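You operate a simulated robot arm through the tools that you are given. There is no shell and no other tool. Be economical: measure what you need, move in short steps, check, and stop when the job is done.

The job below is to be done with a simulated robot arm. You get a single attempt, and the scene is never put back.

JOB
Put things in order on the work table. At the end: the brown rusk from the work table stands where the black plug stood; the yellow scrubber from the work table stands on top of the cream dough; the black plug stands where the yellow scrubber stood; the clear jar (marked "SALT") from the work table stands where the brown rusk stood; whatever was shut is shut again. Leave all else as you found it, and nothing knocked over.

It is judged by the outcome, as a careful person would: the job done as asked, and still so three seconds after it is handed in. It fails if anything else is knocked over, pushed out of place, dropped, spilled or broken.

ROBOT AND FRAMES
A 7-joint arm with a two-finger parallel gripper, fixed in place. Base frame: the origin is at the foot of the arm, x ahead of it, y to its left, z up; the work surface is at about z = 0. Readings come in mm, degrees, newtons and seconds.
With the tool pointing down near the work surface it reaches from about 220 to 580 mm from the base axis. Its first joint turns from -66.0 to 66.0 degrees. Payload 2.5 kg.
The TCP is the grasp point between the finger pads, 23 mm short of the fingertips. In the tool frame z runs along the fingers and y along their closing line. Largest opening 94 mm; finger width 38, thickness 10; the body of the gripper, 54 by 96 mm, starts 39 mm behind the TCP.
Orientation is that of the tool frame in the base frame, as [roll, pitch, yaw] about the fixed x, y, z axes, in that order (R = Rz(yaw) Ry(pitch) Rx(roll)). With the fingers straight down and closing along the base's y, the tool's x points along the base's -x, its y along +y and its z along -z.

CONTROLS
- The arm moves only by the tool send_rows. Its arguments are lists of equal length, an entry for each row: "dp": the shift along the tool's x, y, z in mm, a list of three; "rotation": the turn, a rotation vector about the tool's x, y, z in rad, a list of three; "gripper": the closure in counts, from 0 (fully open) to 255 (shut). In form: {"dp": [[x, y, z], ...], "rotation": [[wx, wy, wz], ...], "gripper": [gripper, ...]}. A call has 1 to 10 rows; each row is the pose to reach, as a shift and turn from the pose commanded when the call began, along the tool's axes at that moment. Rows are played at 5 a second. More than 50 mm and 8.6 degrees between two rows, or a gripper value outside its range, and nothing of the call is played. Where a pose cannot be reached the arm comes as near as it can. A force on the tool above 40 N (or 10 N above the force at the start of the call, whichever is more), or a blocked arm, ends the call early, and 0.2 s more pass. Each finger travels about 108 mm/s and halts on what it meets, pressing with about 41 N; the grip force reading is that of the motor and also rises with nothing between the fingers. The clock runs only during rows and for 0.2 s after the last one: add rows that repeat a pose to give the fingers time. It gives the time, the measured TCP pose, the force on the tool (base axes), the opening and the grip force at its end, in the units of the frame above (readings bear some noise).
- Cameras (640 x 400 px; columns grow to the right, rows downward): "scene" is fixed at [117.7, -401.2, 557.2]; the picture's right is [0.86, -0.52, 0.00], its down [-0.23, -0.39, -0.89] and it looks along [0.46, 0.76, -0.45] (base axes); focal length 336 px, centre (320, 200). "wrist" rides on the gripper at [-39, 0, -44] in the tool frame; the picture's right is [0.00, -1.00, 0.00], its down [0.97, 0.00, -0.24] and it looks along [0.24, 0.00, 0.97] (tool axes); focal length 218 px, centre (320, 200).
- snapshot(camera): a new picture of that camera. It takes no simulated time.
- point_at(camera, pixels): for up to 12 pixels [column, row] of the newest picture of that camera ("zoom" is the newest enlarged one), the place [x, y, z] in the base frame of the surface seen there, good to about 3 mm. It takes no simulated time.
- zoom(camera, box): a new picture of the part [left, top, right, bottom] of that camera's present view, enlarged. It takes no simulated time.
- sign_off(): hands the job in; it is judged then, once.

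Keep the steps short. Do not move on a guess: measure, check each grasp and each placing, and mend mistakes. In all there are 80 turns and 34 pictures (those below and enlarged ones count). Leave the gripper open and the arm clear of the work at the hand-in unless told otherwise, and finish with a single line.

The tools are called after "Request:" by a JSON object that holds its "api" and its "payload". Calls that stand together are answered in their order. send_rows: Moves the arm, as the interface text tells. Its arguments: {"type":"object","properties":{"dp":{"type":"array","items":{"type":"array","items":{"type":"number"}}},"rotation":{"type":"array","items":{"type":"array","items":{"type":"number"}}},"gripper":{"type":"array","items":{"type":"number"}}},"required":["dp","rotation","gripper"]} The other tools are called the same way: snapshot (camera) takes a picture; point_at (camera, pixels) gives the place of the surface under pixels of a picture; zoom (camera, box) takes an enlarged picture of a part of a camera's view; sign_off () hands the job in.

At the start:

```text
clock: 0.0
tool_pos: [345.6, 90.4, 369.6]
tcp_rot: [180.0, 0.0, 179.9]
force: [-0.8, 0.0, 0.0]
gripper_width: 94.1
grasp_force: 0.1
```

scene: 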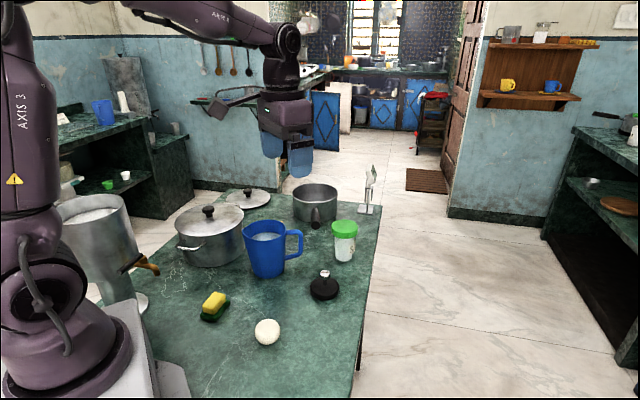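
wrist: 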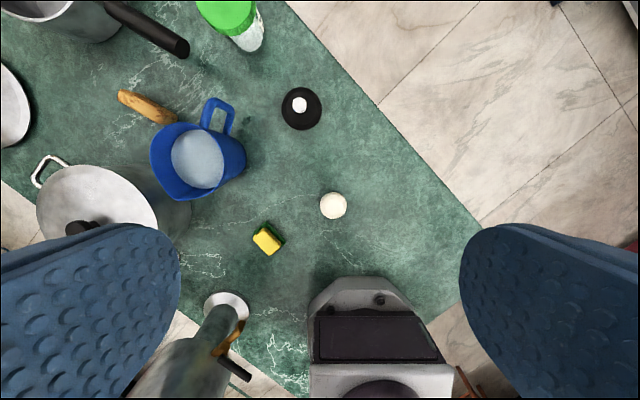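

I see the dough at wrist (333,206), the plug at (301,108), the scrubber at (268,238), the rusk at (146,106) and the jar at (235,20). I'll enlarge both views to measure them.

Request:
{"api": "zoom", "payload": {"camera": "wrist", "box": [100, 0, 420, 270]}}

Request:
{"api": "zoom", "payload": {"camera": "scene", "box": [150, 170, 400, 360]}}

Request:
{"api": "point_at", "payload": {"camera": "wrist", "pixels": [[333, 206], [301, 104], [301, 120], [264, 242], [272, 232], [146, 106], [122, 95], [170, 120], [228, 15], [250, 40], [288, 110], [317, 108]]}}

Request:
{"api": "point_at", "payload": {"camera": "scene", "pixels": [[344, 225], [344, 245], [323, 272], [323, 288], [267, 325], [267, 332], [214, 298], [207, 316], [265, 236], [300, 240], [285, 250], [345, 260]]}}

```text
1.48 times, centred on (260, 135) of wrist
```

zoom: 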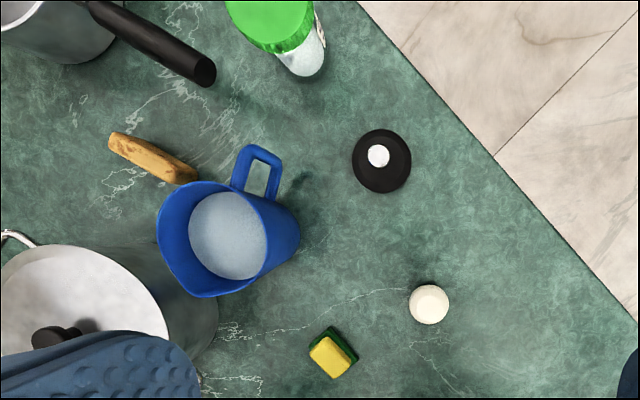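

```text
2.11 times, centred on (275, 265) of scene
```

zoom: 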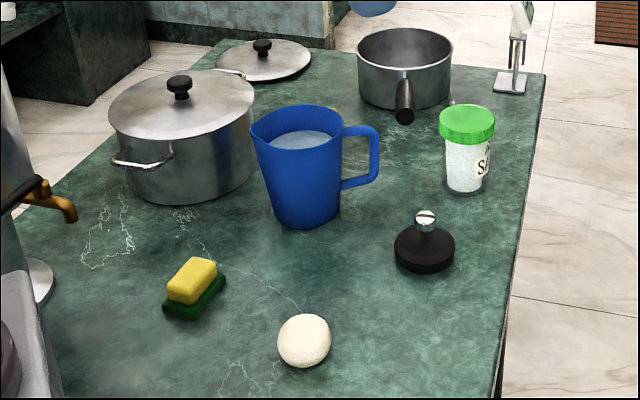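

```text
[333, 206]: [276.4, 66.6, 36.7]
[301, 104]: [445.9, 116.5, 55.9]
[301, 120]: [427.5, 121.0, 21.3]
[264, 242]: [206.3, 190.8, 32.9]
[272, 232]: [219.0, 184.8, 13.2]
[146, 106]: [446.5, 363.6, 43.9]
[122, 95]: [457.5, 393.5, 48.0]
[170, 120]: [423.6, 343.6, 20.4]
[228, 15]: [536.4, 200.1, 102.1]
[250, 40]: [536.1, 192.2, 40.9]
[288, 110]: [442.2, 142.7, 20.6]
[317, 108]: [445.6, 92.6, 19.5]
```

```text
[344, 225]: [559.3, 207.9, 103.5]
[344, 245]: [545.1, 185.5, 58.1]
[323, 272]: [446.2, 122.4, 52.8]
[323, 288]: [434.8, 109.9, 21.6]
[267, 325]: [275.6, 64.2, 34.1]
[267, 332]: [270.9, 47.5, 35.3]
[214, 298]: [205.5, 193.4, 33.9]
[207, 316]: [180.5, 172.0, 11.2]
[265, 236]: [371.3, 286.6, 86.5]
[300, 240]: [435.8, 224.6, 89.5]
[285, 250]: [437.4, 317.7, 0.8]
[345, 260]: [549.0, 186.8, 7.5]
```

Scrubber is near (205,190), dough (280,62), plug (442,118), rusk (445,365) and jar (545,195). I'll lower the hand over the scrubber and dough for a closer look.

Request:
{"api": "send_rows", "payload": {"dp": [[21, 8, 30], [42, 16, 60], [63, 24, 90], [84, 32, 120], [105, 40, 150], [105, 40, 150]], "rotation": [[0, 0, 0], [0, 0, 0], [0, 0, 0], [0, 0, 0], [0, 0, 0], [0, 0, 0]], "gripper": [0, 0, 0, 0, 0, 0]}}

Request:
{"api": "snapshot", "payload": {"camera": "wrist"}}

```text
clock: 1.4
tool_pos: [242.2, 129.2, 219.3]
tcp_rot: [-180.0, 0.0, -179.9]
force: [-0.6, -0.1, -0.4]
gripper_width: 94.0
grasp_force: 0.1
```

```text
29 pictures are left
```

wrist: 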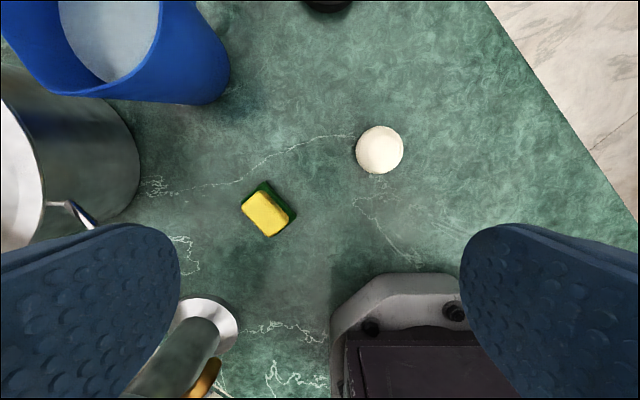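

Request:
{"api": "zoom", "payload": {"camera": "wrist", "box": [230, 115, 420, 245]}}

Request:
{"api": "point_at", "payload": {"camera": "wrist", "pixels": [[262, 194], [245, 209], [285, 222], [268, 234], [265, 213], [293, 215], [263, 184], [380, 150], [361, 150], [399, 150], [380, 132], [380, 168]]}}

```text
3.08 times, centred on (325, 180) of wrist
```

zoom: 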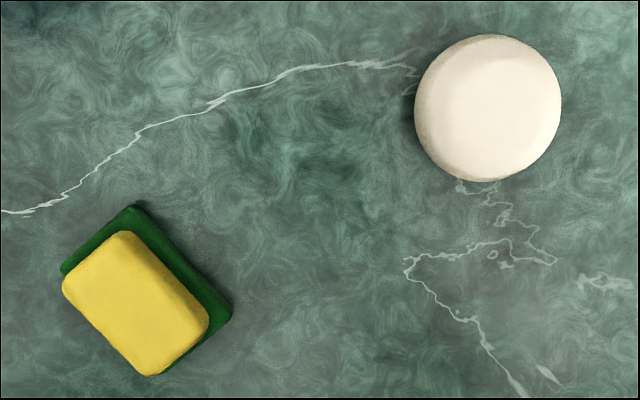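

```text
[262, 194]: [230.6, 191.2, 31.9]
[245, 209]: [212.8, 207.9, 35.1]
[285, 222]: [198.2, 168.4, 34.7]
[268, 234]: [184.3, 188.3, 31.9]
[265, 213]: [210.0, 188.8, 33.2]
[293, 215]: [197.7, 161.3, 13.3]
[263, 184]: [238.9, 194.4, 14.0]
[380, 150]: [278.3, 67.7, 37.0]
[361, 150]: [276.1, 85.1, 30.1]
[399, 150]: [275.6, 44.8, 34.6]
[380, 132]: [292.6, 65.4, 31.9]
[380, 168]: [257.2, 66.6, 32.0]
```

The scrubber's yellow block is centred at about (206,189) with its long axis at about 40°; its top is at z 34. The dough is centred at (277,65) with its top at 37. Next I'll measure how close the tap and pot are before descending.

Request:
{"api": "point_at", "payload": {"camera": "wrist", "pixels": [[208, 378], [215, 362], [235, 330], [205, 300], [200, 340], [138, 170], [125, 210], [75, 207], [160, 360], [190, 90], [370, 290], [345, 330]]}}

Request:
{"api": "point_at", "payload": {"camera": "scene", "pixels": [[155, 268], [150, 260], [130, 262], [120, 270], [182, 245], [200, 250], [130, 200], [140, 300], [105, 250], [210, 309], [225, 309], [203, 318]]}}

```text
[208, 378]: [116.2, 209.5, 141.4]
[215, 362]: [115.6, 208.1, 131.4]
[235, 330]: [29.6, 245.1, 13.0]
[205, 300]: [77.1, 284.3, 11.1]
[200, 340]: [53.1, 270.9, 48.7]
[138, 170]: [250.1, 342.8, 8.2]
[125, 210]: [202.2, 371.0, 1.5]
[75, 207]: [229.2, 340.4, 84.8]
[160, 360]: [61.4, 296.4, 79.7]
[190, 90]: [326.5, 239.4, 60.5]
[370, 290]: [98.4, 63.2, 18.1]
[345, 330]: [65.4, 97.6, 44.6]
```

```text
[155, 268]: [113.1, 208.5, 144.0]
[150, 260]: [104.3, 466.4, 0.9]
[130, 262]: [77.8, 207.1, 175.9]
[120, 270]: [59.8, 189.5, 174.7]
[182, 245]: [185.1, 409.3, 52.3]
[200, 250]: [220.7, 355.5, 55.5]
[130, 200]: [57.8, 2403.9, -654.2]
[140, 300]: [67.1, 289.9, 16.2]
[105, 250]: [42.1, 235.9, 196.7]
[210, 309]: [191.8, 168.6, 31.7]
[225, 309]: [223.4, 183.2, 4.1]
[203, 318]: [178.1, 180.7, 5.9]
```

The tap outlet is at (115,208) and z 131 or higher, about 35 mm clear of the planned hand pose. I'll go above the scrubber, turned +40°, with the fingers part-open.

Request:
{"api": "send_rows", "payload": {"dp": [[7, 12, 18], [14, 23, 36], [20, 35, 54], [27, 47, 72], [34, 58.6, 90], [34, 58.6, 90]], "rotation": [[0, 0, -0.14], [0, 0, -0.28], [0, 0, -0.42], [0, 0, -0.56], [0, 0, -0.698], [0, 0, -0.698]], "gripper": [80, 80, 80, 80, 80, 80]}}

Request:
{"api": "snapshot", "payload": {"camera": "wrist"}}

```text
clock: 2.8
tool_pos: [207.4, 187.5, 129.0]
tcp_rot: [-180.0, 0.0, -139.7]
force: [-0.1, -0.1, 0.2]
gripper_width: 64.6
grasp_force: 0.0
```

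```text
27 pictures are left
```

wrist: 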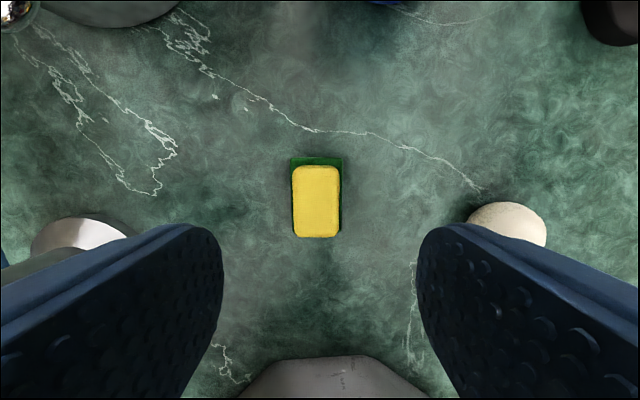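

The scrubber is squarely aligned at (316,200). I'll measure its edges to centre on it.

Request:
{"api": "point_at", "payload": {"camera": "wrist", "pixels": [[296, 200], [336, 200], [316, 170], [316, 234], [316, 200], [318, 161], [293, 162], [342, 162], [292, 158], [340, 230], [505, 225]]}}

```text
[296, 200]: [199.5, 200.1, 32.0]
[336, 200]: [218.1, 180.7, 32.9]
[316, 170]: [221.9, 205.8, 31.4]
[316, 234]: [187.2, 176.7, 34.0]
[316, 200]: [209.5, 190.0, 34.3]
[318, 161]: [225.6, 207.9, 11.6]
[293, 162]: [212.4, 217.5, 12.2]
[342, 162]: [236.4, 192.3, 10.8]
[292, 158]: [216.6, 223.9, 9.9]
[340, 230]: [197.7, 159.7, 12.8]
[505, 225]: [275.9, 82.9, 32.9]
```

It is centred to within 1.5 mm. I'll descend to TCP z 40 (tips at 17, on the yellow block above the green pad) and close.

Request:
{"api": "send_rows", "payload": {"dp": [[0, 1.5, 30], [0, 1.5, 60], [0, 1.5, 80], [0, 1.5, 89], [0, 1.5, 89], [0, 1.5, 89], [0, 1.5, 89], [0, 1.5, 89]], "rotation": [[0, 0, 0], [0, 0, 0], [0, 0, 0], [0, 0, 0], [0, 0, 0], [0, 0, 0], [0, 0, 0], [0, 0, 0]], "gripper": [80, 80, 80, 80, 80, 255, 255, 255]}}

```text
clock: 4.6
tool_pos: [204.5, 189.0, 41.0]
tcp_rot: [180.0, -0.1, -140.0]
force: [-0.4, -0.6, -0.3]
gripper_width: 30.8
grasp_force: 41.0
```

Gripped at 30.8 mm with 41 N. I'll lift and check.

Request:
{"api": "send_rows", "payload": {"dp": [[0, 0, -20], [0, 0, -45], [0, 0, -80], [0, 0, -80]], "rotation": [[0, 0, 0], [0, 0, 0], [0, 0, 0], [0, 0, 0]], "gripper": [255, 255, 255, 255]}}

Request:
{"api": "snapshot", "payload": {"camera": "wrist"}}

Request:
{"api": "zoom", "payload": {"camera": "scene", "box": [150, 220, 350, 370]}}

```text
clock: 5.6
tool_pos: [205.7, 188.5, 121.1]
tcp_rot: [180.0, 0.0, -140.0]
force: [0.1, 0.5, 0.4]
gripper_width: 30.7
grasp_force: 41.2
```

```text
26 pictures are left
```

wrist: 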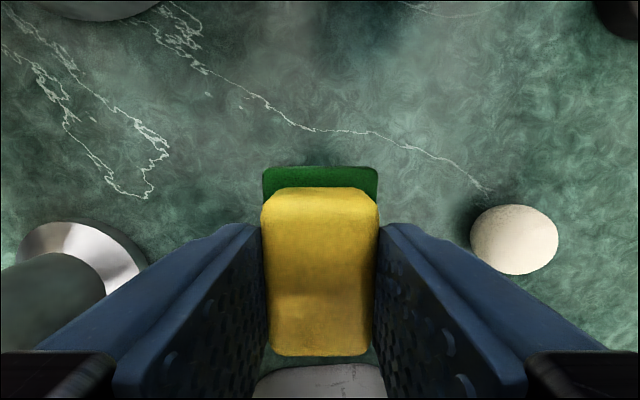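

```text
2.67 times, centred on (250, 295) of scene
```

zoom: 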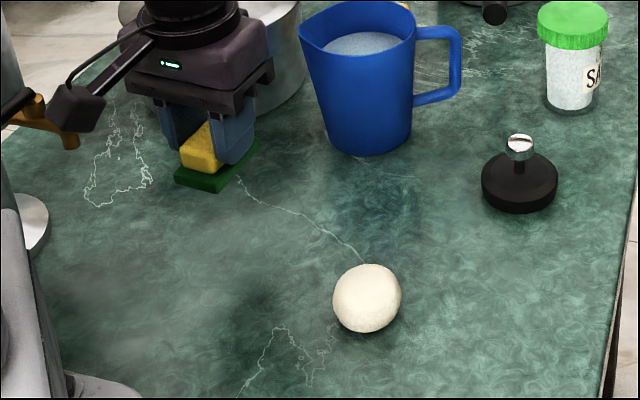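

It's held level. I'll measure the held scrubber's ends and the dough's outline.

Request:
{"api": "point_at", "payload": {"camera": "wrist", "pixels": [[320, 195], [320, 350], [320, 168], [320, 182], [320, 270], [515, 210], [515, 270], [515, 240], [475, 235], [555, 240], [485, 215], [545, 260]]}}

Request:
{"api": "point_at", "payload": {"camera": "zoom", "pixels": [[366, 270], [366, 280], [366, 295], [366, 310], [366, 328], [336, 298], [398, 298], [350, 285], [380, 285]]}}

```text
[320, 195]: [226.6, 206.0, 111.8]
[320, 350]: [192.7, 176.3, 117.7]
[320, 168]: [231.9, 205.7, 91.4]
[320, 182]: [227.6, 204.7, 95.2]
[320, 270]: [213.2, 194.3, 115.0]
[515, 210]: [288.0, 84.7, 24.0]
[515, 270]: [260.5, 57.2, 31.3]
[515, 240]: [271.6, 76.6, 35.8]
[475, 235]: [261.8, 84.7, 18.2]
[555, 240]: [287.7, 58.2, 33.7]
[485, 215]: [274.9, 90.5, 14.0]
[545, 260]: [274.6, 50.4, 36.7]
```

```text
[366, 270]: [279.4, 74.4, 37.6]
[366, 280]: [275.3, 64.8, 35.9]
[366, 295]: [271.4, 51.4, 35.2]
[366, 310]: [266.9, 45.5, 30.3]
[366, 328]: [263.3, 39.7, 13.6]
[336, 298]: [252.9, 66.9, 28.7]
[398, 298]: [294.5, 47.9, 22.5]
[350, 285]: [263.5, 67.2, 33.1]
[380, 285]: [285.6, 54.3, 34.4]
```

Dough centre is about (275.5,65), diameter about 50, top z about 37. The scrubber's centre sits about 3 mm forward of the TCP along its length. I'll carry it over the dough at the present height.

Request:
{"api": "send_rows", "payload": {"dp": [[7.3, -35, 0], [14.5, -70, 0], [21.8, -105, 0], [29.1, -139.6, 0], [29.1, -139.6, 0], [29.1, -139.6, 15], [29.1, -139.6, 30], [29.1, -139.6, 35], [29.1, -139.6, 35]], "rotation": [[0, 0, 0], [0, 0, 0], [0, 0, 0], [0, 0, 0], [0, 0, 0], [0, 0, 0], [0, 0, 0], [0, 0, 0], [0, 0, 0]], "gripper": [255, 255, 255, 255, 255, 255, 255, 255, 255]}}

Request:
{"api": "zoom", "payload": {"camera": "scene", "box": [190, 240, 350, 360]}}

Request:
{"api": "snapshot", "payload": {"camera": "wrist"}}

```text
clock: 7.6
tool_pos: [271.9, 63.7, 85.6]
tcp_rot: [180.0, 0.0, -140.0]
force: [0.4, 0.0, 0.2]
gripper_width: 30.6
grasp_force: 41.2
```

```text
3.33 times, centred on (270, 300) of scene
```

zoom: 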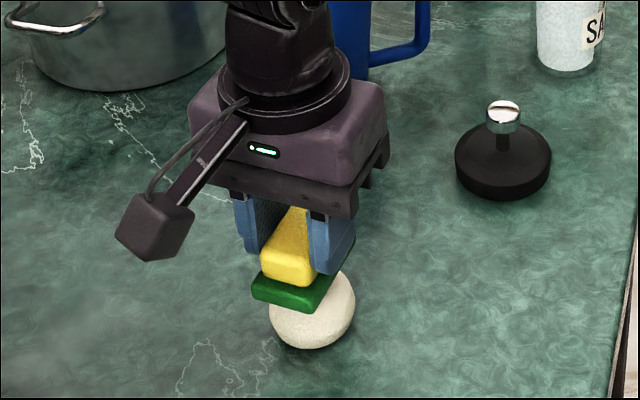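

```text
23 pictures are left
```

wrist: 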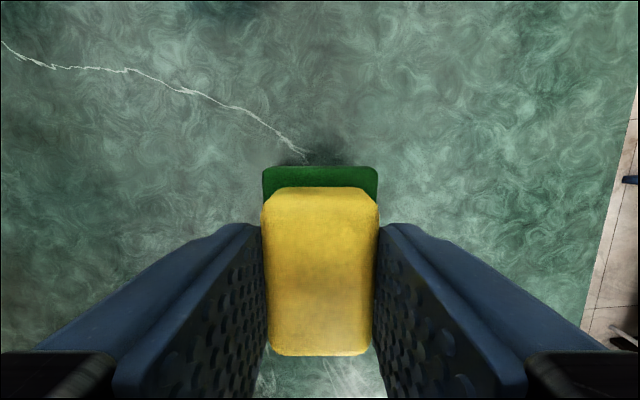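

It's above the dough with a small gap. I'll check centring by reading the green pad's edges and the dough's edges.

Request:
{"api": "point_at", "payload": {"camera": "zoom", "pixels": [[256, 288], [310, 304], [354, 243], [335, 268], [283, 297], [350, 310], [274, 320], [310, 344], [340, 335], [352, 290]]}}

Request:
{"api": "point_at", "payload": {"camera": "wrist", "pixels": [[320, 168], [320, 350], [266, 185], [375, 185], [320, 180]]}}

```text
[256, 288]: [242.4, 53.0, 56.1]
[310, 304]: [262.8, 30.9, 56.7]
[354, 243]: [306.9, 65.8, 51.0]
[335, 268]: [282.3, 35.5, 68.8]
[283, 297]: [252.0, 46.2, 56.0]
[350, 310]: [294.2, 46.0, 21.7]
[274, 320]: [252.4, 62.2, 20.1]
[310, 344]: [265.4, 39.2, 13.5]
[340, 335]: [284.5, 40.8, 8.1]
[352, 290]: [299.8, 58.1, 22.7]
```

```text
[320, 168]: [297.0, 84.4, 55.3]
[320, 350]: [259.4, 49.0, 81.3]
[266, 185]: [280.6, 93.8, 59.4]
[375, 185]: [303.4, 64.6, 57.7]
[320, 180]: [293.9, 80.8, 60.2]
```

The pad centre is about (274,62) and the dough centre about (275.5,64). I'll shift 2.4 mm and come down slowly until touch.

Request:
{"api": "send_rows", "payload": {"dp": [[-2.4, 0.9, 0], [-2.4, 0.9, 3], [-2.4, 0.9, 5], [-2.4, 0.9, 6], [-2.4, 0.9, 7], [-2.4, 0.9, 7]], "rotation": [[0, 0, 0], [0, 0, 0], [0, 0, 0], [0, 0, 0], [0, 0, 0], [0, 0, 0]], "gripper": [255, 255, 255, 255, 255, 255]}}

```text
clock: 9.0
tool_pos: [274.5, 64.6, 78.6]
tcp_rot: [179.9, 0.0, -140.0]
force: [0.5, -0.1, -0.2]
gripper_width: 30.4
grasp_force: 40.8
```

No contact yet at z 78.6; I'll go on 1 mm at a time.

Request:
{"api": "send_rows", "payload": {"dp": [[0, 0, 1], [0, 0, 1], [0, 0, 1]], "rotation": [[0, 0, 0], [0, 0, 0], [0, 0, 0]], "gripper": [255, 255, 255]}}

Request:
{"api": "zoom", "payload": {"camera": "scene", "box": [220, 270, 316, 342]}}

```text
clock: 9.8
tool_pos: [273.9, 65.0, 78.9]
tcp_rot: [-180.0, 0.0, -140.0]
force: [-0.4, 0.8, 0.3]
gripper_width: 30.5
grasp_force: 41.6
```

```text
5.56 times, centred on (268, 306) of scene
```

zoom: 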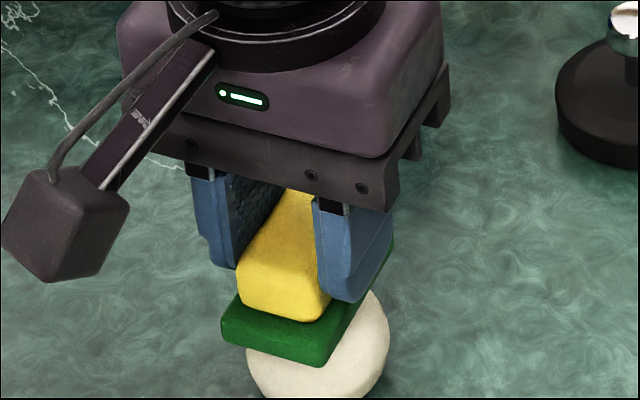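

Request:
{"api": "send_rows", "payload": {"dp": [[0, 0, 1], [0, 0, 1], [0, 0, 1]], "rotation": [[0, 0, 0], [0, 0, 0], [0, 0, 0]], "gripper": [255, 255, 255]}}

```text
clock: 10.6
tool_pos: [273.7, 65.7, 78.7]
tcp_rot: [180.0, 0.1, -140.0]
force: [-0.2, -0.5, -0.9]
gripper_width: 30.7
grasp_force: 41.0
```

Request:
{"api": "send_rows", "payload": {"dp": [[0, 0, 1], [0, 0, 1], [0, 0, 1]], "rotation": [[0, 0, 0], [0, 0, 0], [0, 0, 0]], "gripper": [255, 255, 255]}}

```text
clock: 11.4
tool_pos: [274.8, 64.3, 75.6]
tcp_rot: [-179.9, 0.0, -140.0]
force: [0.1, 1.2, -0.7]
gripper_width: 30.7
grasp_force: 41.2
```

Request:
{"api": "send_rows", "payload": {"dp": [[0, 0, 0.7], [0, 0, 1.4], [0, 0, 1.4]], "rotation": [[0, 0, 0], [0, 0, 0], [0, 0, 0]], "gripper": [255, 255, 255]}}

Request:
{"api": "zoom", "payload": {"camera": "scene", "box": [220, 280, 316, 352]}}

```text
clock: 12.2
tool_pos: [274.8, 64.4, 74.5]
tcp_rot: [-179.9, 0.0, -140.0]
force: [0.6, 0.0, -0.1]
gripper_width: 30.6
grasp_force: 41.1
```

```text
5.56 times, centred on (268, 316) of scene
```

zoom: 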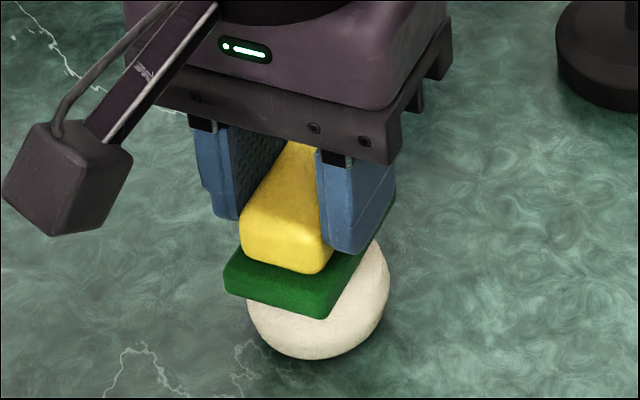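

Still no contact force; I'll continue in small steps.

Request:
{"api": "send_rows", "payload": {"dp": [[0, 0, 0.5], [0, 0, 1.0], [0, 0, 1.0]], "rotation": [[0, 0, 0], [0, 0, 0], [0, 0, 0]], "gripper": [255, 255, 255]}}

```text
clock: 13.0
tool_pos: [274.4, 64.5, 72.6]
tcp_rot: [-179.9, 0.0, -139.9]
force: [-0.8, -1.6, 6.9]
gripper_width: 31.1
grasp_force: 40.1
```

Contact: 6.9 N up at z ≈73. I'll ease back 0.5 mm and open the fingers gradually.

Request:
{"api": "send_rows", "payload": {"dp": [[0, 0, -0.5], [0, 0, -0.5], [0, 0, -0.5], [0, 0, -0.5], [0, 0, -0.5], [0, 0, -0.5], [0, 0, -0.5]], "rotation": [[0, 0, 0], [0, 0, 0], [0, 0, 0], [0, 0, 0], [0, 0, 0], [0, 0, 0], [0, 0, 0]], "gripper": [255, 175, 165, 155, 140, 120, 100]}}

Request:
{"api": "zoom", "payload": {"camera": "scene", "box": [220, 280, 316, 352]}}

```text
clock: 14.6
tool_pos: [274.5, 64.4, 73.4]
tcp_rot: [-180.0, -0.1, -140.0]
force: [0.2, -0.9, -0.5]
gripper_width: 57.2
grasp_force: 0.0
```

```text
5.56 times, centred on (268, 316) of scene
```

zoom: 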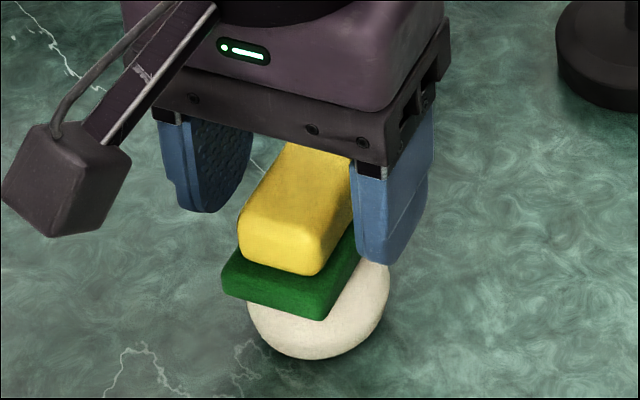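

It stays put. I'll rise straight up and check from the wrist camera.

Request:
{"api": "send_rows", "payload": {"dp": [[0, 0, -10], [0, 0, -25], [0, 0, -50], [0, 0, -80], [0, 0, -110], [0, 0, -110]], "rotation": [[0, 0, 0], [0, 0, 0], [0, 0, 0], [0, 0, 0], [0, 0, 0], [0, 0, 0]], "gripper": [90, 90, 90, 90, 90, 90]}}

Request:
{"api": "snapshot", "payload": {"camera": "wrist"}}

Request:
{"api": "zoom", "payload": {"camera": "scene", "box": [200, 250, 360, 370]}}

```text
clock: 16.0
tool_pos: [274.9, 65.9, 184.4]
tcp_rot: [180.0, 0.0, -140.0]
force: [-0.3, 0.4, -0.6]
gripper_width: 60.8
grasp_force: 0.1
```

```text
19 pictures are left
```

wrist: 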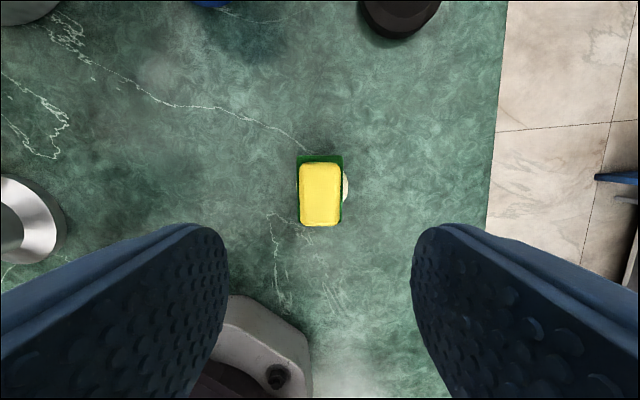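

```text
3.33 times, centred on (280, 310) of scene
```

zoom: 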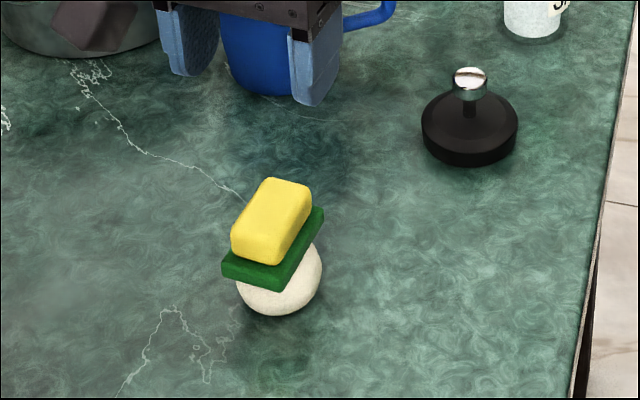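

The scrubber rests level and centred on the dough. Next is the plug near (442,118). I'll move above it at this height.

Request:
{"api": "send_rows", "payload": {"dp": [[-32, -13, 0], [-64, -26, 0], [-96, -38, 0], [-128, -51, 0], [-160, -63, 15], [-160, -63, 15]], "rotation": [[0, 0, 0], [0, 0, 0], [0, 0, 0], [0, 0, 0], [0, 0, 0], [0, 0, 0]], "gripper": [90, 90, 90, 90, 90, 90]}}

Request:
{"api": "snapshot", "payload": {"camera": "wrist"}}

```text
clock: 17.4
tool_pos: [438.2, 119.6, 168.2]
tcp_rot: [-180.0, 0.1, -139.9]
force: [0.3, 0.0, -0.7]
gripper_width: 60.9
grasp_force: 0.2
```

```text
17 pictures are left
```

wrist: 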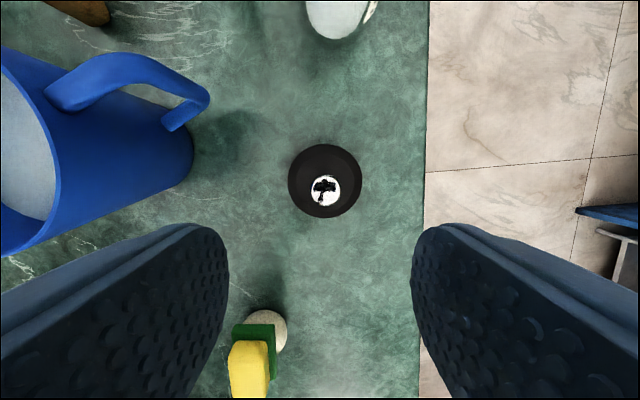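

The plug is at (325,181) with its knob at (325,190). I'll measure it.

Request:
{"api": "point_at", "payload": {"camera": "wrist", "pixels": [[325, 190], [314, 190], [337, 190], [325, 178], [325, 203], [292, 180], [358, 180], [325, 148], [325, 214], [325, 165], [163, 122], [205, 105]]}}

Request:
{"api": "point_at", "payload": {"camera": "zoom", "pixels": [[470, 73], [470, 80], [470, 94], [468, 106], [468, 115], [425, 130], [516, 130], [440, 150], [470, 165], [500, 150]]}}

```text
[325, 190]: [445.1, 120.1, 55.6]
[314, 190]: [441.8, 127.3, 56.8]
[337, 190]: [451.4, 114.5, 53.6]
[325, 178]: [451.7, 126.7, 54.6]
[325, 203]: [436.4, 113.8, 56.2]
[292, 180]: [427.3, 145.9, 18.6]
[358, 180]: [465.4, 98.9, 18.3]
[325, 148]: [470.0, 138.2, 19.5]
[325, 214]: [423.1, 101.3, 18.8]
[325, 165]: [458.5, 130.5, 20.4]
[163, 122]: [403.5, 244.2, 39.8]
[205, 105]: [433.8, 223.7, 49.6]
```

```text
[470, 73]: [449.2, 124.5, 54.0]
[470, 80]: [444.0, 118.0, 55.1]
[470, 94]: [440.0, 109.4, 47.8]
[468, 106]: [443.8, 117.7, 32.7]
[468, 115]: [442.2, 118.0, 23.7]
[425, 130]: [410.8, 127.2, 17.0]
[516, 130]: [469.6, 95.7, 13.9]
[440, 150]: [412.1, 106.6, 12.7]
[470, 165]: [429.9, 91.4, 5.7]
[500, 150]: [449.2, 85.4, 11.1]
```

Knob centre is (445.3,120.3) with its top at z 56 and diameter about 19; the disc top is at z 20. I'll grip the knob with TCP z 51, tips at 28 above the disc.

Request:
{"api": "send_rows", "payload": {"dp": [[-6.5, -4.1, 40], [-6.5, -4.1, 80], [-6.5, -4.1, 105], [-6.5, -4.1, 117.5], [-6.5, -4.1, 117.5], [-6.5, -4.1, 117.5], [-6.5, -4.1, 117.5], [-6.5, -4.1, 117.5]], "rotation": [[0, 0, 0], [0, 0, 0], [0, 0, 0], [0, 0, 0], [0, 0, 0], [0, 0, 0], [0, 0, 0], [0, 0, 0]], "gripper": [90, 90, 90, 90, 140, 255, 255, 255]}}

```text
clock: 19.2
tool_pos: [446.4, 120.8, 51.3]
tcp_rot: [179.9, 0.0, -140.0]
force: [0.3, 0.1, -0.5]
gripper_width: 23.1
grasp_force: 40.9
```

Gripped at 23 mm with 41 N. I'll lift and check.

Request:
{"api": "send_rows", "payload": {"dp": [[0, 0, -15], [0, 0, -50], [0, 0, -95], [0, 0, -95]], "rotation": [[0, 0, 0], [0, 0, 0], [0, 0, 0], [0, 0, 0]], "gripper": [255, 255, 255, 255]}}

Request:
{"api": "snapshot", "payload": {"camera": "scene"}}

```text
clock: 20.2
tool_pos: [445.2, 120.8, 147.3]
tcp_rot: [180.0, -0.1, -139.9]
force: [0.0, 0.3, -0.5]
gripper_width: 23.3
grasp_force: 40.8
```

```text
16 pictures are left
```

scene: 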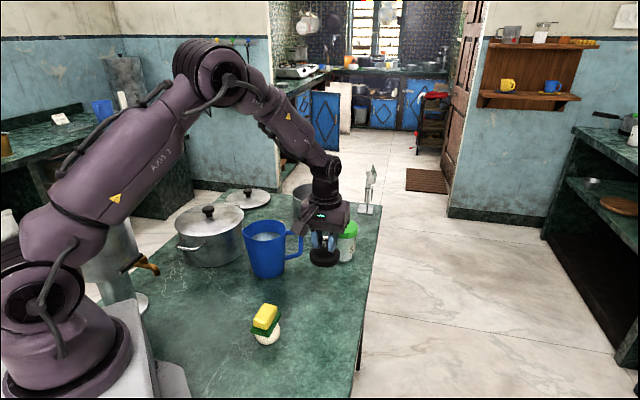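

The plug hangs upright. I'll carry it over to the scrubber's old spot (206,189).

Request:
{"api": "send_rows", "payload": {"dp": [[23.2, 34.4, 0], [46.4, 68.8, 0], [69.6, 103.2, 0], [92.7, 137.7, 0], [115.9, 172.1, 0], [139.1, 206.5, 0], [139.1, 206.5, 30], [139.1, 206.5, 30]], "rotation": [[0, 0, 0], [0, 0, 0], [0, 0, 0], [0, 0, 0], [0, 0, 0], [0, 0, 0], [0, 0, 0], [0, 0, 0]], "gripper": [255, 255, 255, 255, 255, 255, 255, 255]}}

```text
clock: 22.0
tool_pos: [204.6, 188.4, 115.9]
tcp_rot: [-180.0, 0.0, -140.0]
force: [0.5, -0.5, -0.8]
gripper_width: 23.1
grasp_force: 40.4
```

On station and still held. I'll lower to about 1 mm above the table, then feel for it.

Request:
{"api": "send_rows", "payload": {"dp": [[0, 0, 25], [0, 0, 50], [0, 0, 60], [0, 0, 63.5], [0, 0, 63.5]], "rotation": [[0, 0, 0], [0, 0, 0], [0, 0, 0], [0, 0, 0], [0, 0, 0]], "gripper": [255, 255, 255, 255, 255]}}

Request:
{"api": "send_rows", "payload": {"dp": [[0, 0, 0.5], [0, 0, 1], [0, 0, 1]], "rotation": [[0, 0, 0], [0, 0, 0], [0, 0, 0]], "gripper": [255, 255, 255]}}

```text
clock: 23.2
tool_pos: [206.0, 188.4, 53.8]
tcp_rot: [-180.0, -0.1, -140.0]
force: [-0.2, 0.1, -0.2]
gripper_width: 23.0
grasp_force: 40.9
```

```text
clock: 24.0
tool_pos: [205.2, 189.9, 53.1]
tcp_rot: [-180.0, 0.0, -140.0]
force: [-0.5, -0.2, -0.7]
gripper_width: 23.0
grasp_force: 41.5
```

Request:
{"api": "send_rows", "payload": {"dp": [[0, 0, 0.5], [0, 0, 1], [0, 0, 1]], "rotation": [[0, 0, 0], [0, 0, 0], [0, 0, 0]], "gripper": [255, 255, 255]}}

Request:
{"api": "send_rows", "payload": {"dp": [[0, 0, 0.4], [0, 0, 0.8], [0, 0, 0.8]], "rotation": [[0, 0, 0], [0, 0, 0], [0, 0, 0]], "gripper": [255, 255, 255]}}

```text
clock: 24.8
tool_pos: [206.3, 190.0, 51.8]
tcp_rot: [-180.0, 0.1, -140.1]
force: [0.2, -1.7, -0.5]
gripper_width: 22.8
grasp_force: 41.0
```

```text
clock: 25.8
tool_pos: [205.5, 189.1, 51.3]
tcp_rot: [-180.0, 0.1, -139.9]
force: [-1.6, -1.3, 8.0]
gripper_width: 22.8
grasp_force: 40.7
stopped in row 3: the force on the tool passed its limit (the readings are from after the stop); the commanded pose is now the measured one
```

Table contact at z 51.3. I'll open gradually and rise.

Request:
{"api": "send_rows", "payload": {"dp": [[0, 0, 0], [0, 0, 0], [0, 0, 0], [0, 0, 0], [0, 0, 0], [0, 0, -10], [0, 0, -30], [0, 0, -60], [0, 0, -100], [0, 0, -130]], "rotation": [[0, 0, 0], [0, 0, 0], [0, 0, 0], [0, 0, 0], [0, 0, 0], [0, 0, 0], [0, 0, 0], [0, 0, 0], [0, 0, 0], [0, 0, 0]], "gripper": [190, 180, 150, 110, 80, 80, 80, 80, 80, 80]}}

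Request:
{"api": "snapshot", "payload": {"camera": "wrist"}}

```text
clock: 28.0
tool_pos: [206.0, 188.5, 181.4]
tcp_rot: [-179.9, 0.0, -140.0]
force: [-0.8, 0.1, -0.1]
gripper_width: 64.6
grasp_force: 0.1
```

```text
15 pictures are left
```

wrist: 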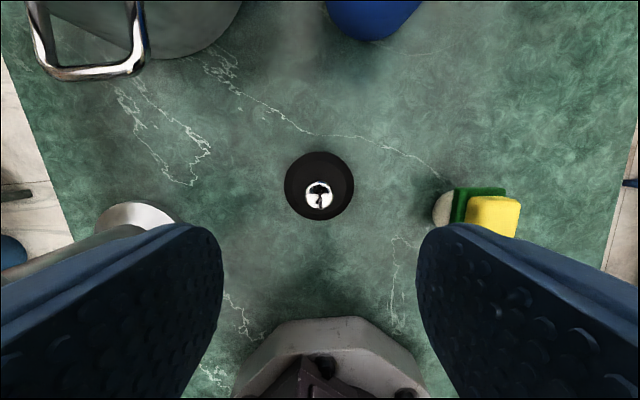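

The plug stands at (319,187), right on the spot. Next is the rusk. I'll rise, then move high over the jug to look down at it.

Request:
{"api": "send_rows", "payload": {"dp": [[0, 0, -40], [0, 0, -79], [-45, -6, -85], [-90, -13, -85], [-135, -19, -85], [-180, -25, -85], [-226, -32, -85], [-226, -32, -85]], "rotation": [[0, 0, 0], [0, 0, 0], [0, 0, 0], [0, 0, 0], [0, 0, 0], [0, 0, 0], [0, 0, 0], [0, 0, 0]], "gripper": [80, 80, 80, 80, 80, 80, 80, 80]}}

Request:
{"api": "snapshot", "payload": {"camera": "wrist"}}

```text
clock: 29.8
tool_pos: [399.5, 307.3, 264.8]
tcp_rot: [180.0, 0.0, -140.0]
force: [0.1, -0.5, 0.2]
gripper_width: 64.3
grasp_force: 0.1
```

```text
14 pictures are left
```

wrist: 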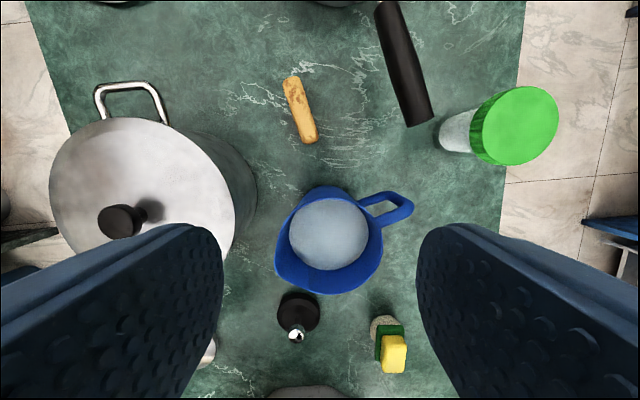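

The rusk is at (300,110), standing free between the pot and the pan handle. I'll measure it, its neighbours and the jar.

Request:
{"api": "zoom", "payload": {"camera": "wrist", "box": [220, 50, 400, 210]}}

Request:
{"api": "point_at", "payload": {"camera": "wrist", "pixels": [[291, 80], [299, 80], [308, 141], [316, 138], [300, 110], [294, 110], [307, 110], [312, 142], [284, 84], [329, 190], [255, 170], [418, 120]]}}

Request:
{"api": "point_at", "payload": {"camera": "wrist", "pixels": [[518, 125], [475, 125], [555, 125], [515, 90], [515, 162], [443, 130], [460, 150], [405, 100], [385, 20], [300, 195], [300, 320], [240, 130]]}}

```text
2.50 times, centred on (310, 130) of wrist
```

zoom: 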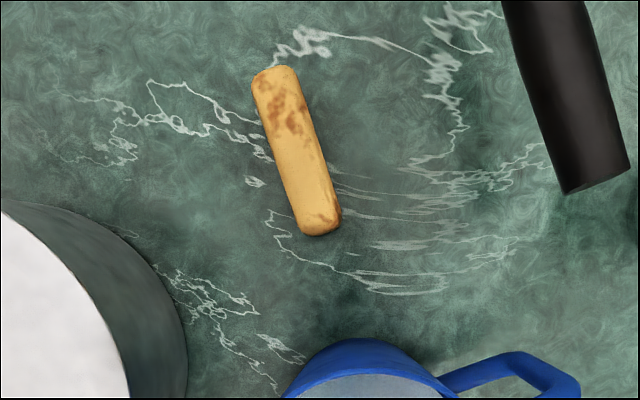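

```text
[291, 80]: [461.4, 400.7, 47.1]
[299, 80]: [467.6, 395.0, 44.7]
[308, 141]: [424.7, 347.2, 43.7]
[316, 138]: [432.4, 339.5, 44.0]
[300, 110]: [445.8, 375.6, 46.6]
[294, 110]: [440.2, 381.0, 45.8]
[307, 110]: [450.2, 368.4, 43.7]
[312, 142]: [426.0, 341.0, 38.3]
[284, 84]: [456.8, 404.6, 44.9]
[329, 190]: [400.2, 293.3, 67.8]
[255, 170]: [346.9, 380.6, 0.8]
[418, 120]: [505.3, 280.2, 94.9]
```

```text
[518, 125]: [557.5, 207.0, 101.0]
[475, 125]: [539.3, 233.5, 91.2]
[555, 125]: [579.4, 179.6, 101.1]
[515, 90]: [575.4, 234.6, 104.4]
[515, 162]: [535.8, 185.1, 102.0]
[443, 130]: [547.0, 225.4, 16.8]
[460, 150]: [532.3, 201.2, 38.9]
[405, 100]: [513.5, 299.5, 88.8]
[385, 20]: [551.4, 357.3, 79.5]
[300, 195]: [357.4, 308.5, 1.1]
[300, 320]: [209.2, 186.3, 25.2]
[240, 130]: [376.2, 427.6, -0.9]
```

The rusk stands on its long edge: centre about (446,371), top z 45, about 16 mm wide, long axis at 57.5°. That's near the reach limit, so I'll grip it about 8 mm inward of centre. First I'll hover above it, turned by 17.5°.

Request:
{"api": "send_rows", "payload": {"dp": [[-25, 6, 15], [-48, 11, 30], [-67.6, 16, 50], [-67.6, 16, 85], [-67.6, 16, 120], [-67.6, 16, 150], [-67.6, 16, 150]], "rotation": [[0, 0, -0.1], [0, 0, -0.2], [0, 0, -0.305], [0, 0, -0.305], [0, 0, -0.305], [0, 0, -0.305], [0, 0, -0.305]], "gripper": [110, 110, 110, 110, 110, 110, 110]}}

Request:
{"api": "snapshot", "payload": {"camera": "wrist"}}

```text
clock: 31.4
tool_pos: [441.0, 365.4, 115.3]
tcp_rot: [180.0, -0.2, -122.4]
force: [-0.2, -0.8, -0.5]
gripper_width: 53.4
grasp_force: 0.1
```

```text
12 pictures are left
```

wrist: 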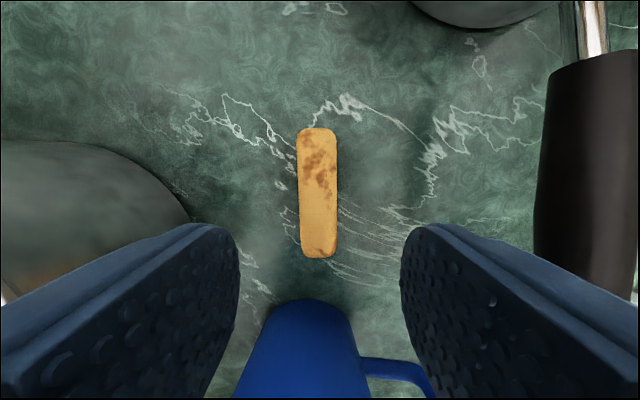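

It's well aligned at col 318. I'll check the rusk's ends and the clearance to the pan handle (540,200) and jug (310,305).

Request:
{"api": "point_at", "payload": {"camera": "wrist", "pixels": [[318, 135], [319, 250], [301, 195], [336, 195], [318, 195], [540, 240], [545, 150], [570, 260], [300, 303], [310, 330], [185, 205], [400, 360]]}}

```text
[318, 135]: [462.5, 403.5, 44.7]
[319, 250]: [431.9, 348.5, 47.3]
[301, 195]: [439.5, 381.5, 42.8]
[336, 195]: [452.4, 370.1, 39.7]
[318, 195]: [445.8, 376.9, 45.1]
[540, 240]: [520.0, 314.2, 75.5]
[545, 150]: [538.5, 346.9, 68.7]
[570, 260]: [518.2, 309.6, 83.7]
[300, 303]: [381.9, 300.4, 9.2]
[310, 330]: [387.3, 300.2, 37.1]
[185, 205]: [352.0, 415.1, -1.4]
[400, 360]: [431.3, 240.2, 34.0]
```

Clearances are fine (over 40 mm). I'll descend to TCP z 30 and close.

Request:
{"api": "send_rows", "payload": {"dp": [[-2, 0.8, 30], [-2, 0.8, 60], [-2, 0.8, 78], [-2, 0.8, 85], [-2, 0.8, 85], [-2, 0.8, 85], [-2, 0.8, 85], [-2, 0.8, 85]], "rotation": [[0, 0, 0], [0, 0, 0], [0, 0, 0], [0, 0, 0], [0, 0, 0], [0, 0, 0], [0, 0, 0], [0, 0, 0]], "gripper": [110, 110, 110, 110, 110, 255, 255, 255]}}

```text
clock: 33.2
tool_pos: [443.0, 368.9, 36.3]
tcp_rot: [-179.8, 0.4, -122.6]
force: [-0.1, 4.6, 38.1]
gripper_width: 20.5
grasp_force: 41.0
```

There's an unexpected 38 N upward force at z 36, so something is touching. I'll look before doing anything.

Request:
{"api": "zoom", "payload": {"camera": "scene", "box": [160, 110, 400, 290]}}

Request:
{"api": "snapshot", "payload": {"camera": "wrist"}}

```text
2.22 times, centred on (280, 200) of scene
```

zoom: 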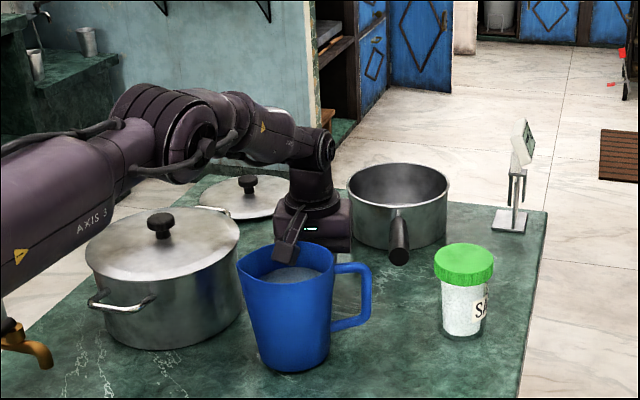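

```text
10 pictures are left
```

wrist: 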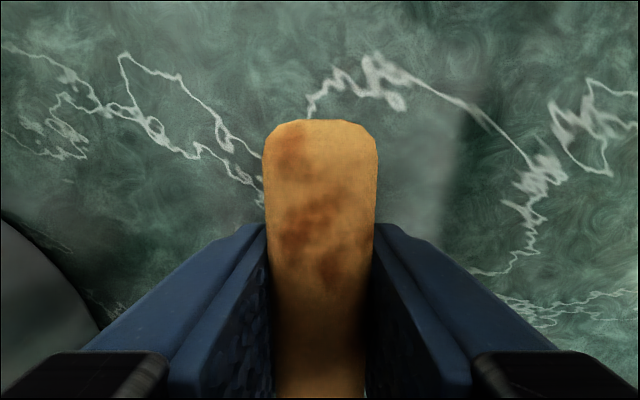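

A box on an arm on the inner side of the gripper is resting on the jug's rim. The rusk is already gripped at 20.5 mm, so I'll lift straight up now to relieve it and check the jug.

Request:
{"api": "send_rows", "payload": {"dp": [[0, 0, -12], [0, 0, -35], [0, 0, -70], [0, 0, -100], [0, 0, -120], [0, 0, -120]], "rotation": [[0, 0, 0], [0, 0, 0], [0, 0, 0], [0, 0, 0], [0, 0, 0], [0, 0, 0]], "gripper": [255, 255, 255, 255, 255, 255]}}

Request:
{"api": "zoom", "payload": {"camera": "scene", "box": [150, 130, 400, 320]}}

```text
clock: 34.6
tool_pos: [442.0, 368.4, 151.1]
tcp_rot: [-180.0, 0.1, -122.6]
force: [0.2, -0.6, -0.4]
gripper_width: 20.7
grasp_force: 41.2
```

```text
2.11 times, centred on (275, 225) of scene
```

zoom: 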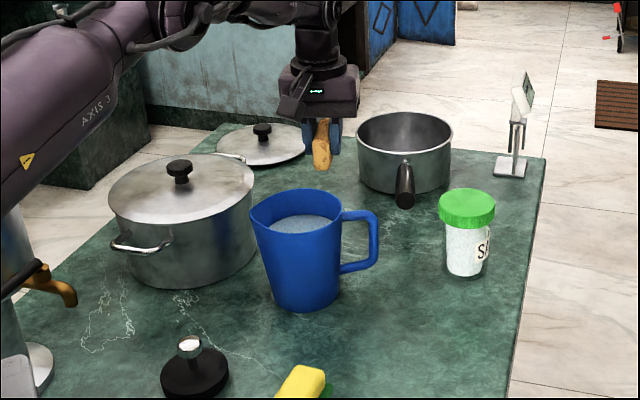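

The jug and its milk are unchanged in place, and the rusk is held. I'll carry it over at greater height to the plug's old spot (445.5,120.5), allowing for a 6.5 mm grip offset.

Request:
{"api": "send_rows", "payload": {"dp": [[20, -12, -30], [50, -32, -60], [91, -58, -60], [132, -84, -60], [173, -110, -60], [214, -136, -60], [214, -136, -20], [214, -136, 20], [214, -136, 60], [214, -136, 60]], "rotation": [[0, 0, 0], [0, 0, 0], [0, 0, 0], [0, 0, 0], [0, 0, 0], [0, 0, 0], [0, 0, 0], [0, 0, 0], [0, 0, 0], [0, 0, 0]], "gripper": [255, 255, 255, 255, 255, 255, 255, 255, 255, 255]}}

Request:
{"api": "zoom", "payload": {"camera": "scene", "box": [220, 190, 400, 325]}}

```text
clock: 36.8
tool_pos: [440.9, 115.1, 92.8]
tcp_rot: [-179.9, 0.0, -122.5]
force: [0.4, -0.4, -0.3]
gripper_width: 20.5
grasp_force: 41.4
```

```text
2.96 times, centred on (310, 258) of scene
```

zoom: 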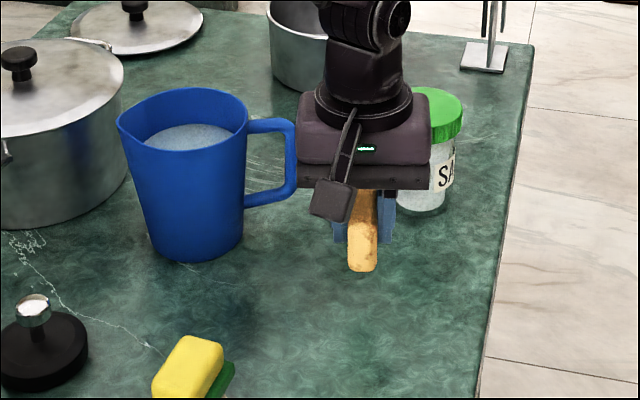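

It hangs with its near end visible at (362,255). I'll take a wrist picture to check the rusk is level.

Request:
{"api": "snapshot", "payload": {"camera": "wrist"}}

Request:
{"api": "point_at", "payload": {"camera": "wrist", "pixels": [[320, 130], [320, 160], [320, 200], [320, 260], [320, 320], [320, 380], [270, 180], [372, 180]]}}

Request:
{"api": "point_at", "payload": {"camera": "zoom", "pixels": [[362, 225], [362, 245], [362, 268], [350, 268], [376, 268], [376, 262]]}}

```text
7 pictures are left
```

wrist: 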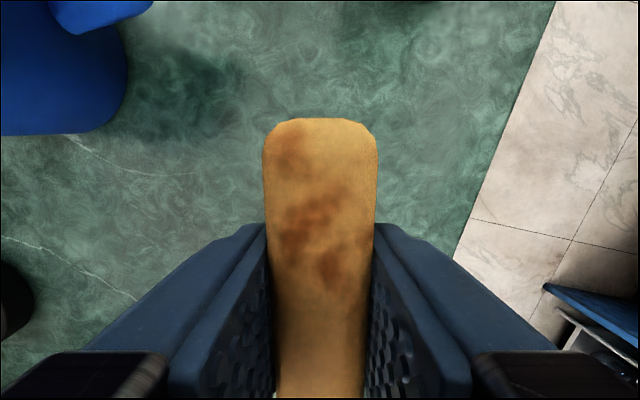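

```text
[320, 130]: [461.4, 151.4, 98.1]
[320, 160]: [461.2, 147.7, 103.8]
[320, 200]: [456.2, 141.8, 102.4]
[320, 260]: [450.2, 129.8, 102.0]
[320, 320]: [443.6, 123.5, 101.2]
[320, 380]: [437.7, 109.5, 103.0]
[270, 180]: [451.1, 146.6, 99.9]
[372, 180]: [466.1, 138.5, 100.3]
```

```text
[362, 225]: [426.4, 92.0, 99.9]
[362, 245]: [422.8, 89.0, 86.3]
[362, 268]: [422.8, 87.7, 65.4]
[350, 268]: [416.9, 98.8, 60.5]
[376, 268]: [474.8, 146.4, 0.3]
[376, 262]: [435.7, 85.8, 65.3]
```

The rusk is level: top at TCP+9.5 and bottom at about TCP−36, with its centre at (442,120). I'll shift +3 mm and lower it.

Request:
{"api": "send_rows", "payload": {"dp": [[-2, -2.3, 20], [-2, -2.3, 40], [-2, -2.3, 51], [-2, -2.3, 54.5], [-2, -2.3, 54.5]], "rotation": [[0, 0, 0], [0, 0, 0], [0, 0, 0], [0, 0, 0], [0, 0, 0]], "gripper": [255, 255, 255, 255, 255]}}

Request:
{"api": "send_rows", "payload": {"dp": [[0, 0, 0.5], [0, 0, 1], [0, 0, 1]], "rotation": [[0, 0, 0], [0, 0, 0], [0, 0, 0]], "gripper": [255, 255, 255]}}

```text
clock: 38.0
tool_pos: [443.1, 114.8, 36.5]
tcp_rot: [179.9, -0.1, -122.5]
force: [-0.4, 0.4, 0.2]
gripper_width: 20.9
grasp_force: 40.7
```

```text
clock: 38.8
tool_pos: [443.9, 114.6, 34.3]
tcp_rot: [-179.9, 0.1, -122.6]
force: [-0.6, -1.5, 11.0]
gripper_width: 20.6
grasp_force: 41.2
```

Contact with the table (11 N). I'll ease off 0.5 mm, open gradually and rise slowly.

Request:
{"api": "send_rows", "payload": {"dp": [[0, 0, -0.5], [0, 0, -0.5], [0, 0, -0.5], [0, 0, -0.5], [0, 0, -0.5], [0, 0, -8], [0, 0, -25], [0, 0, -60], [0, 0, -105], [0, 0, -140]], "rotation": [[0, 0, 0], [0, 0, 0], [0, 0, 0], [0, 0, 0], [0, 0, 0], [0, 0, 0], [0, 0, 0], [0, 0, 0], [0, 0, 0], [0, 0, 0]], "gripper": [195, 185, 165, 130, 100, 100, 100, 100, 100, 100]}}

Request:
{"api": "snapshot", "payload": {"camera": "wrist"}}

Request:
{"api": "point_at", "payload": {"camera": "wrist", "pixels": [[318, 180], [318, 160], [318, 215]]}}

```text
clock: 41.0
tool_pos: [443.4, 115.5, 174.8]
tcp_rot: [-180.0, 0.0, -122.5]
force: [-0.1, -0.5, -0.1]
gripper_width: 57.0
grasp_force: 0.1
```

```text
6 pictures are left
```

wrist: 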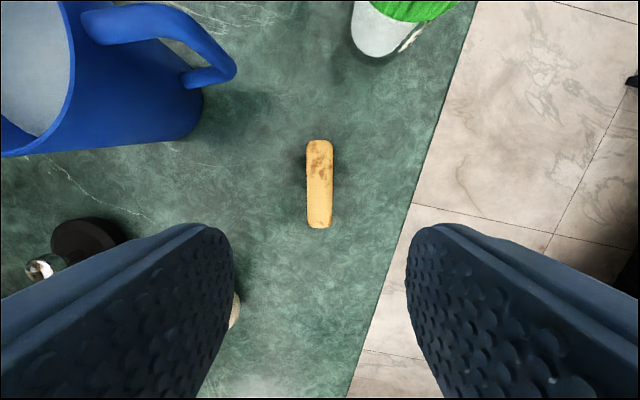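

```text
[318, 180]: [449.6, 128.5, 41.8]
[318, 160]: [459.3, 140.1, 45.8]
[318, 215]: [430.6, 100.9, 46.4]
```

The rusk stands upright on the plug's spot. Next is the jar, at roughly (557,208), which is close to the reach limit. I'll hover nearer it, turned to face it, and measure.

Request:
{"api": "send_rows", "payload": {"dp": [[-18, -2, -15], [-36, -4, -30], [-54, -5.5, -35], [-72, -7.5, -35], [-90.6, -9.2, -35], [-90.6, -9.2, -35]], "rotation": [[0, 0, 0.129], [0, 0, 0.258], [0, 0, 0.387], [0, 0, 0.516], [0, 0, 0.646], [0, 0, 0.646]], "gripper": [40, 40, 40, 40, 40, 40]}}

Request:
{"api": "snapshot", "payload": {"camera": "wrist"}}

```text
clock: 42.4
tool_pos: [500.2, 186.7, 210.7]
tcp_rot: [180.0, -0.1, -159.6]
force: [0.3, -0.5, 0.5]
gripper_width: 79.2
grasp_force: 0.1
```

```text
5 pictures are left
```

wrist: 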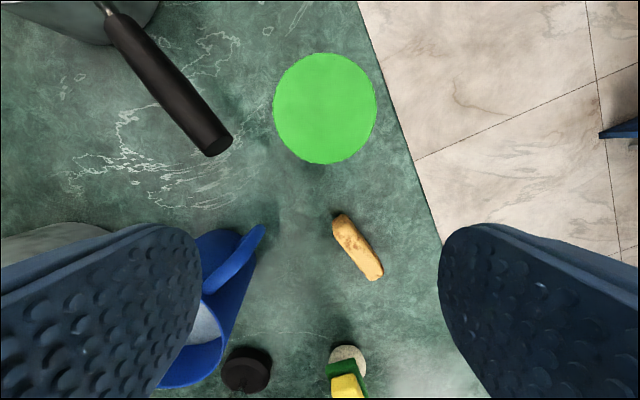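

The jar's lid is a full circle at (324,108). I'll measure its edges and the handle's tip.

Request:
{"api": "point_at", "payload": {"camera": "wrist", "pixels": [[324, 108], [278, 108], [371, 108], [324, 56], [324, 158], [290, 72], [360, 145], [290, 145], [360, 72], [215, 145], [228, 135], [320, 162]]}}

Request:
{"api": "point_at", "payload": {"camera": "scene", "pixels": [[344, 223], [344, 233], [344, 238], [344, 245], [344, 258], [335, 250], [355, 250]]}}

```text
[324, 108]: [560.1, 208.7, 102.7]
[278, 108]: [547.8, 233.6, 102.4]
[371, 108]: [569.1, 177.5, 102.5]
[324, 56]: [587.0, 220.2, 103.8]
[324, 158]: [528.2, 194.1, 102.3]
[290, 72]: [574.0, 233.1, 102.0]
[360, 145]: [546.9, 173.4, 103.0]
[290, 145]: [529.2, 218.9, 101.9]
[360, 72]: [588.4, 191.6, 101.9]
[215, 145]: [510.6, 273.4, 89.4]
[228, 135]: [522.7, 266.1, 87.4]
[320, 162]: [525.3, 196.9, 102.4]
```

```text
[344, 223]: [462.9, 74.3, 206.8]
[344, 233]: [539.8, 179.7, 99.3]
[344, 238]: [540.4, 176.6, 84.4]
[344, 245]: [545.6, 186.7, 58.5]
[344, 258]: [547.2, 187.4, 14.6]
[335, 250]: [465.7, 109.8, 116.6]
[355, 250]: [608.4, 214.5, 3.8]
```

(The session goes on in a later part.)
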